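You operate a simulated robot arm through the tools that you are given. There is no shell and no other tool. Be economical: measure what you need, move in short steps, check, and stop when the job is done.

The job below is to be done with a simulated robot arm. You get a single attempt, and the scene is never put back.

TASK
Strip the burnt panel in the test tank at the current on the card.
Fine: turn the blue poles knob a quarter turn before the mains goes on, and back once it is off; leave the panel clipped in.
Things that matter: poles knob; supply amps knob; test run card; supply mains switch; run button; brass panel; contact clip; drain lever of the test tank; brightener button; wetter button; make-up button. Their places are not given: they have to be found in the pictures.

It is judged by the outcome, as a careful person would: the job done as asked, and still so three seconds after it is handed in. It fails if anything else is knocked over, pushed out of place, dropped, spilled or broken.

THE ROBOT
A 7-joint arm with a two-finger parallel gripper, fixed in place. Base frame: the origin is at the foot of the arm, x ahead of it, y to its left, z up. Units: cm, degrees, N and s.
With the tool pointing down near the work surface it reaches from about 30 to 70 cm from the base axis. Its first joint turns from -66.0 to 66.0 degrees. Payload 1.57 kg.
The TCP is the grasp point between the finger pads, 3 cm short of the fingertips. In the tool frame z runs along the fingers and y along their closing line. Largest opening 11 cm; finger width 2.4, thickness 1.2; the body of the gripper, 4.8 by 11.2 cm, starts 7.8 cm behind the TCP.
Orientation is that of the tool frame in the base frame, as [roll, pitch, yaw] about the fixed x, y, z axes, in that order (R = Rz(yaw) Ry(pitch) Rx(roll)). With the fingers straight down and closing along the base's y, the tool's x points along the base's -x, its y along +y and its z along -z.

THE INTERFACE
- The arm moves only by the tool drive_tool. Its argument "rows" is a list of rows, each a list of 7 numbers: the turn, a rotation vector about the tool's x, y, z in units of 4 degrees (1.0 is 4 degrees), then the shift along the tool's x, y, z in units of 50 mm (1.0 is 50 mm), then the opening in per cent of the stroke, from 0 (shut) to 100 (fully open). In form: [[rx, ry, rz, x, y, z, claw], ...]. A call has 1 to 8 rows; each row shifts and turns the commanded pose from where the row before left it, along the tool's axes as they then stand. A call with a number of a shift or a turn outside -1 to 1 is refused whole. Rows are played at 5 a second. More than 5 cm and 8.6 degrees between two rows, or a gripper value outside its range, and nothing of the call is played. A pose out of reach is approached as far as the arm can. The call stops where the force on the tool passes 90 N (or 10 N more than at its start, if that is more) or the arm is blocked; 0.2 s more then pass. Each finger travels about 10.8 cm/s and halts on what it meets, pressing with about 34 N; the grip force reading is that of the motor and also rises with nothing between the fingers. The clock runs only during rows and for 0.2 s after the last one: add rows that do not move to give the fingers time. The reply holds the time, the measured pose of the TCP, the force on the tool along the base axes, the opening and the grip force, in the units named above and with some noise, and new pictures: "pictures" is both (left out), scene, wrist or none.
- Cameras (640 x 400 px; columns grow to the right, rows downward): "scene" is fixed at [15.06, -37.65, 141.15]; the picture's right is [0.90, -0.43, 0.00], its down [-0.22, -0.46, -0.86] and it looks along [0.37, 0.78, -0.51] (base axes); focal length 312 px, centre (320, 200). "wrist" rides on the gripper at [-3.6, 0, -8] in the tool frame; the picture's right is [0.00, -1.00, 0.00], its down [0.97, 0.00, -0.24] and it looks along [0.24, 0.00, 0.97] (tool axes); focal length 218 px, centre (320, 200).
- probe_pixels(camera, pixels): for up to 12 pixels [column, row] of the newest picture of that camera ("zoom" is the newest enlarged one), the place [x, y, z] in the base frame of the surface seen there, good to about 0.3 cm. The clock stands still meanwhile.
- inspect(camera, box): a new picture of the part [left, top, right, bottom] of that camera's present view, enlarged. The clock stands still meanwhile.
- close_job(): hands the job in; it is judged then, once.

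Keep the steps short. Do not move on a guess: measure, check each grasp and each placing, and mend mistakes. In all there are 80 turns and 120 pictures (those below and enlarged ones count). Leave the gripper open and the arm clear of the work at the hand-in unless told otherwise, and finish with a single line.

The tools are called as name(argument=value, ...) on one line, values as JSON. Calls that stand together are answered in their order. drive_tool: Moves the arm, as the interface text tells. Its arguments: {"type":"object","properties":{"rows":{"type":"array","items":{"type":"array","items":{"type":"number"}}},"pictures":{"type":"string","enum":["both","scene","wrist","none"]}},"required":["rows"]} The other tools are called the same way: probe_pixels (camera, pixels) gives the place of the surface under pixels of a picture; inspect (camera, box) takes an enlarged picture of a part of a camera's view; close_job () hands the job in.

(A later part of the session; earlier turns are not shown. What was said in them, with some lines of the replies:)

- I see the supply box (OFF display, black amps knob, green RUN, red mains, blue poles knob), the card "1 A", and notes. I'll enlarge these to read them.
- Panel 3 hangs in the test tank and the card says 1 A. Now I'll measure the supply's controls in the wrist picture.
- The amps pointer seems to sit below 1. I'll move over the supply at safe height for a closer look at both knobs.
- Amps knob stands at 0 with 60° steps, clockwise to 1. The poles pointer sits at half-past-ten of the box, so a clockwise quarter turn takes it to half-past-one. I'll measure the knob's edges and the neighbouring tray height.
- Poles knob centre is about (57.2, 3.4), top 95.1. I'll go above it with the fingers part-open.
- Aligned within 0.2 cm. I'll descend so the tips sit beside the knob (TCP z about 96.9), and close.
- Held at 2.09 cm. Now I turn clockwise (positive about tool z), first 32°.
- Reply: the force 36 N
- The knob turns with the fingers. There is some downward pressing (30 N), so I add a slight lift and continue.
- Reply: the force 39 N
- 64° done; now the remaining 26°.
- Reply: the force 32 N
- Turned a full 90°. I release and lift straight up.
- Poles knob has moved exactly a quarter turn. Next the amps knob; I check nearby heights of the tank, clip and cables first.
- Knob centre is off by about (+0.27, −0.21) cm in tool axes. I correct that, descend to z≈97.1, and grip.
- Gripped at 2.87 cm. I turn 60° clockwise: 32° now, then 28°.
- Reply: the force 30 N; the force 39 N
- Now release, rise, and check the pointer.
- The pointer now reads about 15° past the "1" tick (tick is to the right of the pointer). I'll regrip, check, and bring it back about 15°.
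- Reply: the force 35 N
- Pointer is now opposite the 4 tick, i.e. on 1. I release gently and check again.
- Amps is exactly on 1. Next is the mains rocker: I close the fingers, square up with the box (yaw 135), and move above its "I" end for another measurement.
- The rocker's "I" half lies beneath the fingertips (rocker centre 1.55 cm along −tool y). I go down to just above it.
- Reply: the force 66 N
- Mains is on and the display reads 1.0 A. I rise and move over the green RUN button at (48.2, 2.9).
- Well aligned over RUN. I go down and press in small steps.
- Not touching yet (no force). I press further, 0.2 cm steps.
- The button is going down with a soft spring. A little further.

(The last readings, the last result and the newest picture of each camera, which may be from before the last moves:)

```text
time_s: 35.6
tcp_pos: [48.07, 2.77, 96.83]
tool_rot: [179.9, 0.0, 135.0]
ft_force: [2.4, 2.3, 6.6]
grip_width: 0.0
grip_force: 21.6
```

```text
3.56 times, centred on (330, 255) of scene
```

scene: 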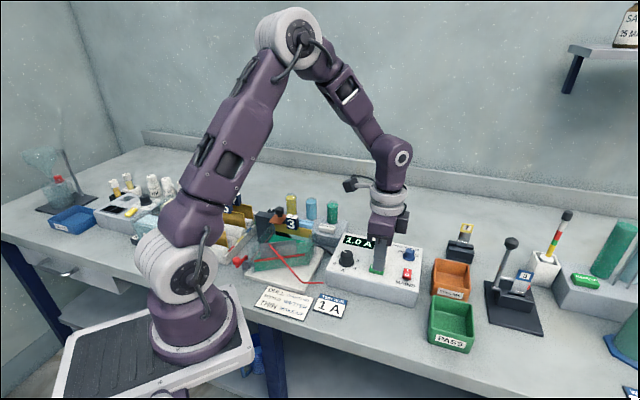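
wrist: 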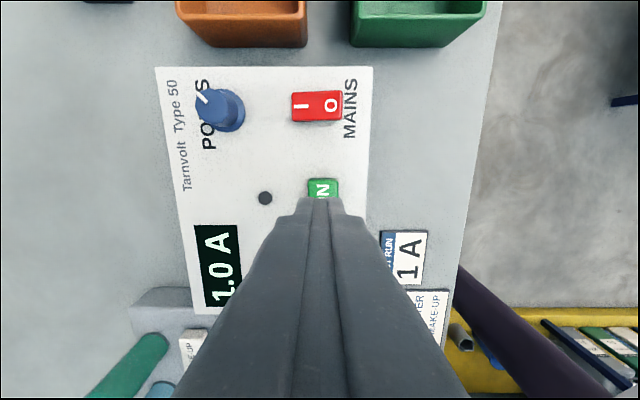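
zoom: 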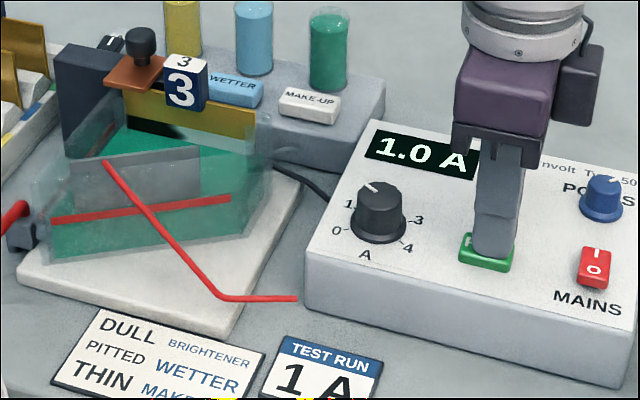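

drive_tool(rows=[[0, 0, 0, 0, 0, 0.03, 0], [0, 0, 0, 0, 0, 0.03, 0], [0, 0, 0, 0, 0, 0, 0]], pictures="scene")

inspect(camera="scene", box=[240, 200, 420, 310])

```text
time_s: 36.4
tcp_pos: [48.18, 2.65, 96.45]
tool_rot: [179.9, 0.1, 135.0]
ft_force: [4.6, -7.5, 25.4]
grip_width: 0.0
grip_force: 21.4
```

scene: 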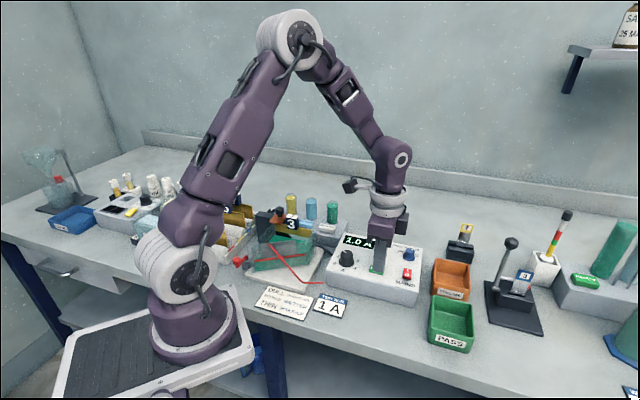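

```text
3.56 times, centred on (330, 255) of scene
```

zoom: 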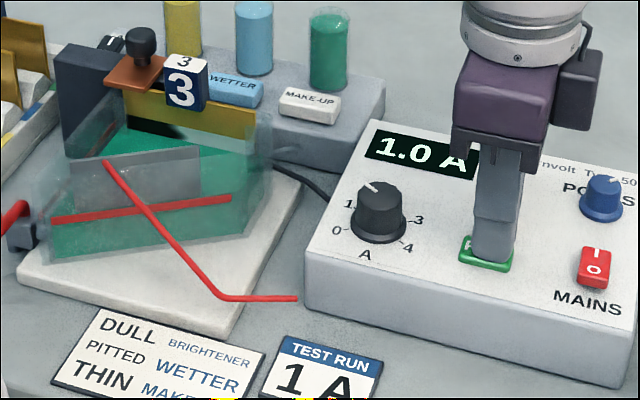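

The button is down with 25 N. I lift off to see whether the run has started (the lamp is behind the finger).

drive_tool(rows=[[0, 0, 0, 0, 0, -0.4, 0], [0, 0, 0, 0, 0, -0.8, 0], [0, 0, 0, 0, 0, -0.4, 0]], pictures="both")

inspect(camera="scene", box=[240, 200, 420, 310])

```text
time_s: 37.2
tcp_pos: [48.23, 2.79, 104.47]
tool_rot: [179.8, -0.1, 135.1]
ft_force: [-0.3, 0.1, 0.3]
grip_width: 0.01
grip_force: 21.7
```

scene: 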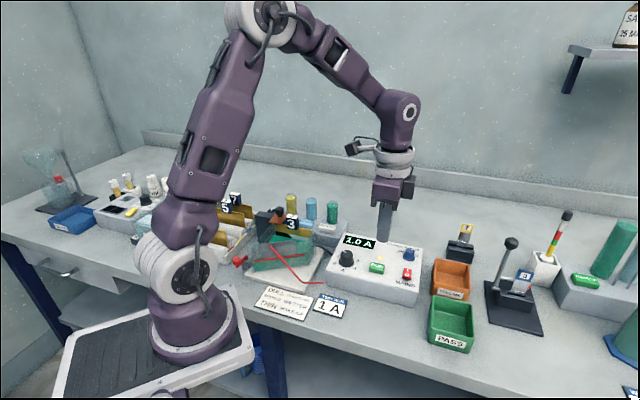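
wrist: 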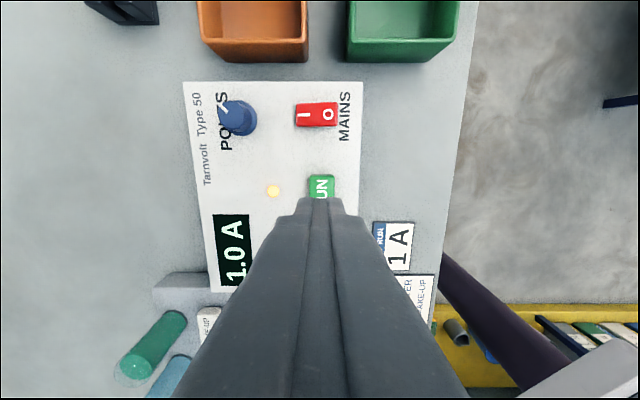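

```text
3.56 times, centred on (330, 255) of scene
```

zoom: 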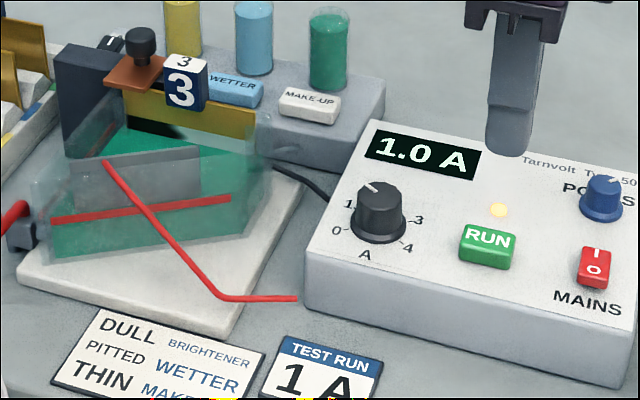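

The lamp is lit: the run is on. I wait for it, staying clear.

drive_tool(rows=[[0, 0, 0, 0, 0, 0, 0], [0, 0, 0, 0, 0, 0, 0], [0, 0, 0, 0, 0, 0, 0], [0, 0, 0, 0, 0, 0, 0], [0, 0, 0, 0, 0, 0, 0], [0, 0, 0, 0, 0, 0, 0], [0, 0, 0, 0, 0, 0, 0], [0, 0, 0, 0, 0, 0, 0]], pictures="none")

drive_tool(rows=[[0, 0, 0, 0, 0, 0, 0], [0, 0, 0, 0, 0, 0, 0], [0, 0, 0, 0, 0, 0, 0], [0, 0, 0, 0, 0, 0, 0], [0, 0, 0, 0, 0, 0, 0], [0, 0, 0, 0, 0, 0, 0], [0, 0, 0, 0, 0, 0, 0], [0, 0, 0, 0, 0, 0, 0]], pictures="none")

inspect(camera="scene", box=[240, 200, 420, 310])

```text
time_s: 39.0
tcp_pos: [48.36, 2.87, 104.41]
tool_rot: [179.9, 0.0, 135.0]
ft_force: [-1.0, 0.0, 0.0]
grip_width: 0.03
grip_force: 21.0
```

```text
time_s: 40.8
tcp_pos: [48.43, 2.68, 104.42]
tool_rot: [179.9, 0.0, 135.0]
ft_force: [-0.9, 0.0, 0.8]
grip_width: 0.02
grip_force: 21.5
```

```text
3.56 times, centred on (330, 255) of scene
```

zoom: 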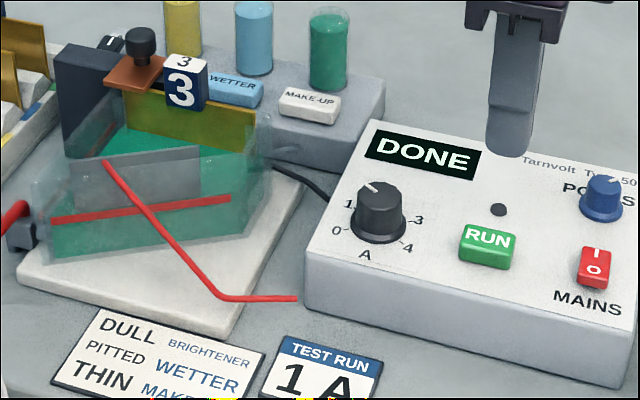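

Display says DONE and the dark burn on panel 3 is gone. Now mains off: I move over the "O" end of the rocker (51.8, −2.5).

drive_tool(rows=[[0, 0, 0, -0.62, -0.127, 0, 0], [0, 0, 0, -0.62, -0.127, 0, 0], [0, 0, 0, 0, 0, 0.5, 0], [0, 0, 0, 0, 0, 0, 0]], pictures="both")

inspect(camera="wrist", box=[240, 100, 440, 240])

```text
time_s: 41.8
tcp_pos: [51.38, -2.44, 101.97]
tool_rot: [180.0, 0.0, 135.0]
ft_force: [-0.2, 0.9, -0.7]
grip_width: 0.0
grip_force: 21.8
```

scene: 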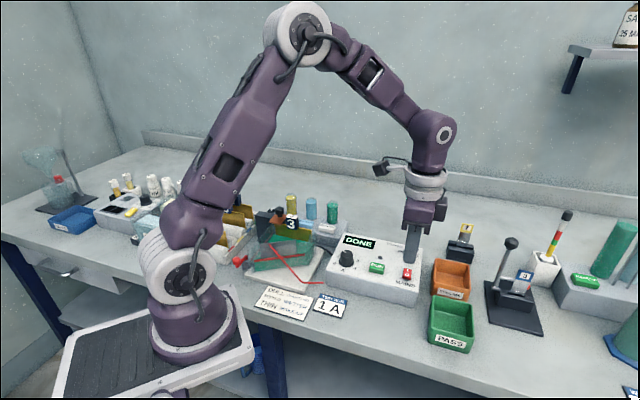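
wrist: 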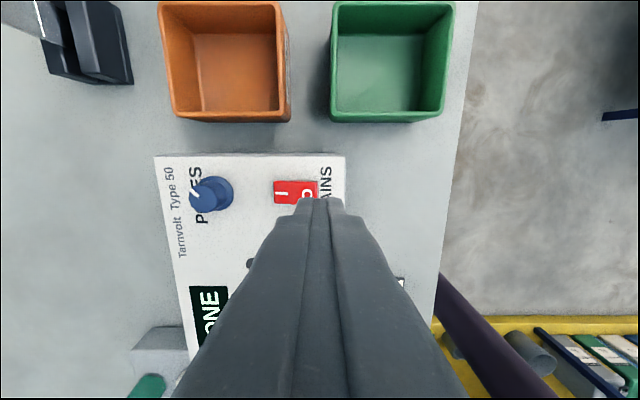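

```text
2.86 times, centred on (340, 170) of wrist
```

zoom: 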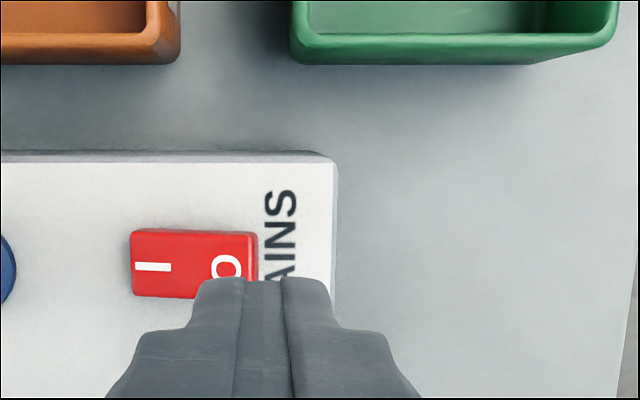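

The tips are 1.8 cm from the rocker centre on the O side; I shift slightly (tool x −0.3, y +0.25) and press.

drive_tool(rows=[[0, 0, 0, -0.055, 0.05, 0.45, 0], [0, 0, 0, 0, 0, 0.45, 0], [0, 0, 0, 0, 0, 0, 0]], pictures="none")

drive_tool(rows=[[0, 0, 0, 0, 0, 0.04, 0], [0, 0, 0, 0, 0, 0.04, 0], [0, 0, 0, 0, 0, 0.04, 0], [0, 0, 0, 0, 0, 0, 0]], pictures="scene")

inspect(camera="scene", box=[320, 220, 440, 310])

```text
time_s: 42.6
tcp_pos: [51.77, -2.51, 97.75]
tool_rot: [179.9, 0.0, 134.9]
ft_force: [-0.1, -0.2, -0.2]
grip_width: 0.0
grip_force: 21.2
```

```text
time_s: 43.6
tcp_pos: [52.0, -2.61, 96.98]
tool_rot: [179.9, 0.1, 135.0]
ft_force: [-13.0, -3.1, 40.8]
grip_width: 0.0
grip_force: 21.1
```

scene: 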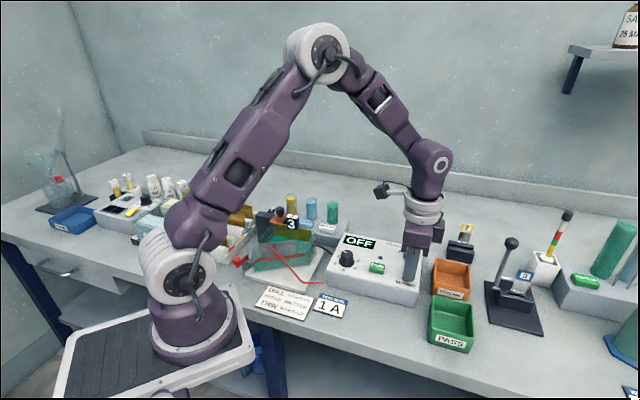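

```text
4.44 times, centred on (380, 265) of scene
```

zoom: 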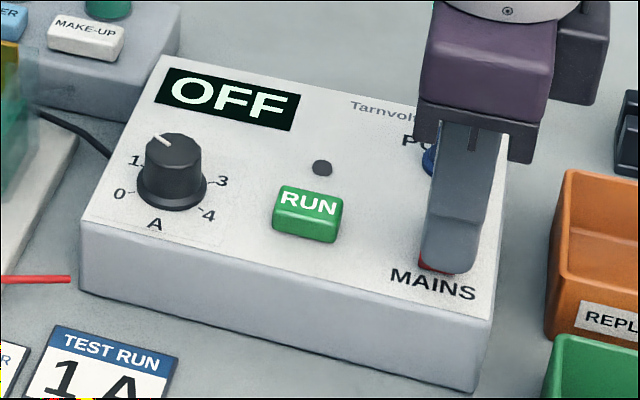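

Mains is off. I rise, move over the poles knob, open, and turn the wrist to yaw 90.

drive_tool(rows=[[0, 0, 0, 0, 0, -0.8, 0], [0, 0, 0, 0, 0, -0.8, 0], [0, 0, 0, 0.04, 0.78, 0, 45], [0, 0, 0, 0.04, 0.78, 0, 45], [0, 0, 1, 0, 0, 0, 45], [0, 0, 1, 0, 0, 0, 45], [0, 0, 1, 0, 0, 0, 45], [0, 0, 1, 0, 0, 0, 45]], pictures="none")

drive_tool(rows=[[0, 0, 1, 0, 0, 0, 45], [0, 0, 1, 0, 0, 0, 45], [0, 0, 1, 0, 0, 0, 45], [0, 0, 1, 0, 0, 0, 45], [0, 0, 1, 0, 0, 0, 45], [0, 0, 1, 0, 0, 0, 45], [0, 0, 1, 0, 0, 0.1, 45], [0, 0, 0.25, 0, 0, 0.1, 45]], pictures="wrist")

inspect(camera="wrist", box=[240, 120, 400, 240])

```text
time_s: 45.4
tcp_pos: [57.14, 3.3, 104.79]
tool_rot: [179.9, -0.1, 118.9]
ft_force: [0.6, 0.6, -0.3]
grip_width: 4.96
grip_force: 0.1
```

```text
time_s: 47.2
tcp_pos: [57.24, 3.27, 103.88]
tool_rot: [180.0, 0.0, 90.1]
ft_force: [-0.2, -0.3, 0.4]
grip_width: 4.93
grip_force: 0.1
```

wrist: 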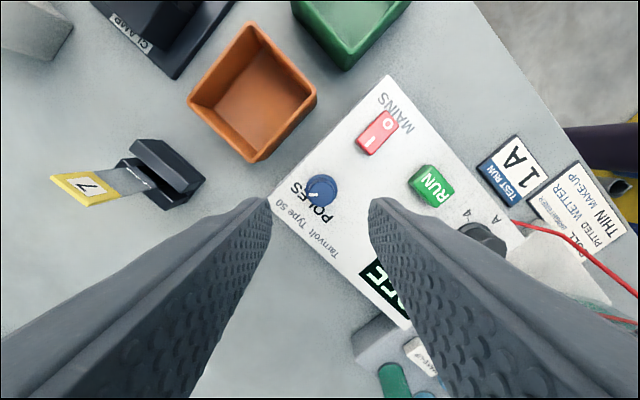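

```text
3.33 times, centred on (320, 180) of wrist
```

zoom: 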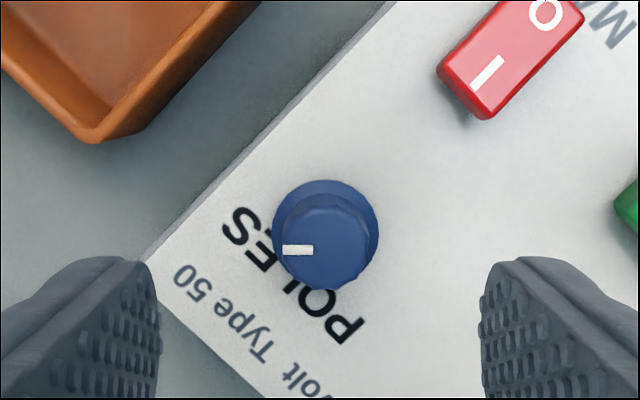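

Knob offset is (+0.1, −0.14) cm. I descend and grip.

drive_tool(rows=[[0, 0, 0, 0.02, -0.025, 0.5, 45], [0, 0, 0, 0, 0, 0.5, 45], [0, 0, 0, 0, 0, 0.38, 45], [0, 0, 0, 0, 0, 0, 30], [0, 0, 0, 0, 0, 0, 15], [0, 0, 0, 0, 0, 0, 15], [0, 0, 0, 0, 0, 0, 15]], pictures="wrist")

```text
time_s: 48.8
tcp_pos: [57.12, 3.45, 96.76]
tool_rot: [-179.9, -0.2, 90.0]
ft_force: [-7.2, 0.3, -2.0]
grip_width: 2.11
grip_force: 34.0
```

wrist: 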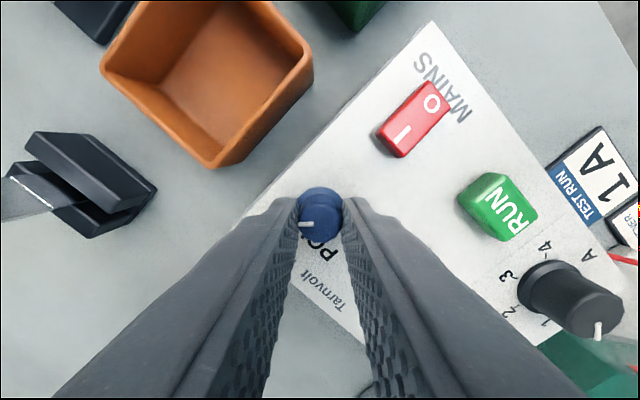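

Gripped (2.11 cm). I turn anticlockwise 90° in three parts.

drive_tool(rows=[[0, 0, -1, 0, 0, 0, 15], [0, 0, -1, 0, 0, 0, 15], [0, 0, -1, 0, 0, 0, 15], [0, 0, -1, 0, 0, 0, 15], [0, 0, -1, 0, 0, 0, 15], [0, 0, -1, 0, 0, 0, 15], [0, 0, -1, 0, 0, 0, 15], [0, 0, -1, 0, 0, 0, 15]], pictures="none")

drive_tool(rows=[[0, 0, -1, 0, 0, 0, 15], [0, 0, -1, 0, 0, 0, 15], [0, 0, -1, 0, 0, 0, 15], [0, 0, -1, 0, 0, 0, 15], [0, 0, -1, 0, 0, 0, 15], [0, 0, -1, 0, 0, 0, 15], [0, 0, -1, 0, 0, 0, 15], [0, 0, -1, 0, 0, 0, 15]], pictures="none")

drive_tool(rows=[[0, 0, -1, 0, 0, 0, 15], [0, 0, -1, 0, 0, 0, 15], [0, 0, -1, 0, 0, 0, 15], [0, 0, -1, 0, 0, 0, 15], [0, 0, -1, 0, 0, 0, 15], [0, 0, -1, 0, 0, 0, 15], [0, 0, -0.5, 0, 0, 0, 15], [0, 0, 0, 0, 0, 0, 15]], pictures="wrist")

```text
time_s: 50.6
tcp_pos: [57.11, 3.33, 96.96]
tool_rot: [-179.9, 0.0, 122.0]
ft_force: [-3.6, 0.3, -32.5]
grip_width: 2.13
grip_force: 34.5
```

```text
time_s: 52.4
tcp_pos: [57.01, 3.42, 96.97]
tool_rot: [179.9, -0.1, 154.1]
ft_force: [-9.0, -0.5, 6.0]
grip_width: 2.1
grip_force: 34.7
```

```text
time_s: 54.2
tcp_pos: [57.13, 3.43, 97.14]
tool_rot: [-180.0, -0.1, 179.9]
ft_force: [-9.4, -4.9, -14.4]
grip_width: 2.08
grip_force: 34.0
```

wrist: 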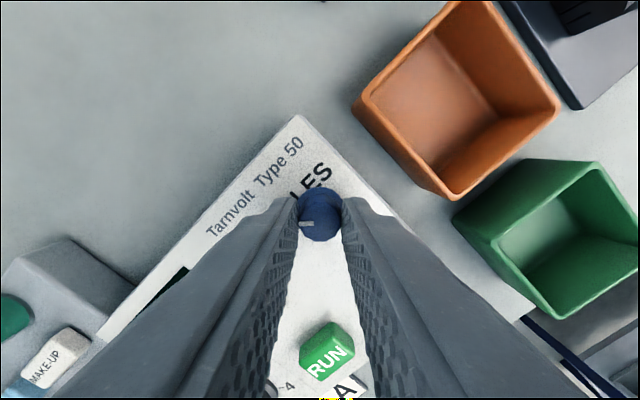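

The knob is back where it started. I release, rise well clear, and check everything.

drive_tool(rows=[[0, 0, 0, 0, 0, 0, 30], [0, 0, 0, 0, 0, 0, 45], [0, 0, 0, 0, 0, -0.6, 45], [0, 0, 0, 0, 0, -0.9, 45], [0, 0, 0, 0, 0, -0.9, 100], [0, 0, 0, 0, 0, -0.9, 100], [0, 0, 0, 0, 0, 0, 100]], pictures="both")

inspect(camera="wrist", box=[230, 130, 430, 270])

inspect(camera="scene", box=[230, 190, 430, 315])

```text
time_s: 55.8
tcp_pos: [57.01, 3.28, 113.57]
tool_rot: [179.8, 0.0, 180.0]
ft_force: [-1.2, 0.0, 0.0]
grip_width: 10.98
grip_force: 0.0
```

scene: 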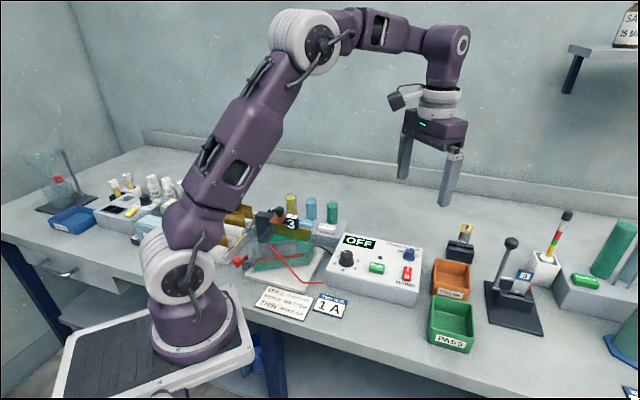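
wrist: 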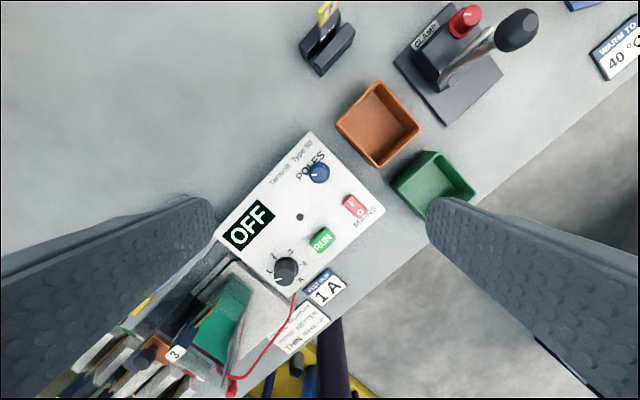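

```text
2.86 times, centred on (330, 200) of wrist
```

zoom: 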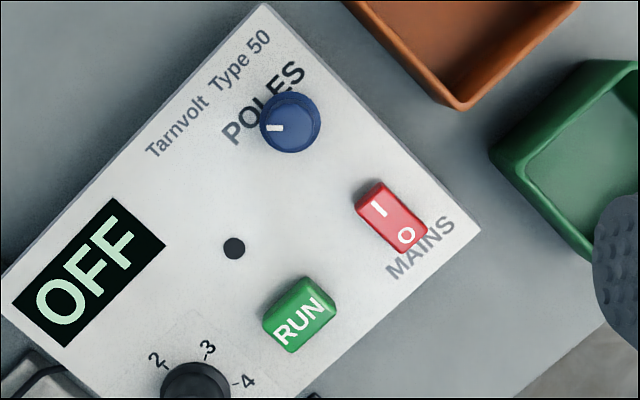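

```text
3.20 times, centred on (330, 252) of scene
```

zoom: 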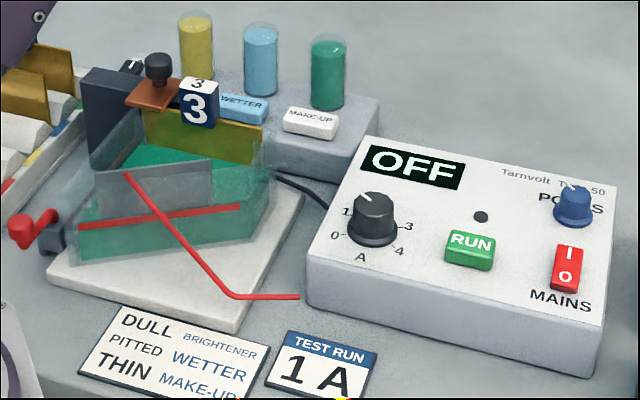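

The display reads OFF, the poles knob is back at its original mark, and panel 3 is clean and still clipped in. The gripper is open and clear, so I hand in.

close_job()

```text
The job is handed in.
```

The burnt panel was stripped at 1 A until the supply showed DONE; the mains is off, the poles knob is back where it started, the panel is still clipped in, and the amps knob is left at 1.
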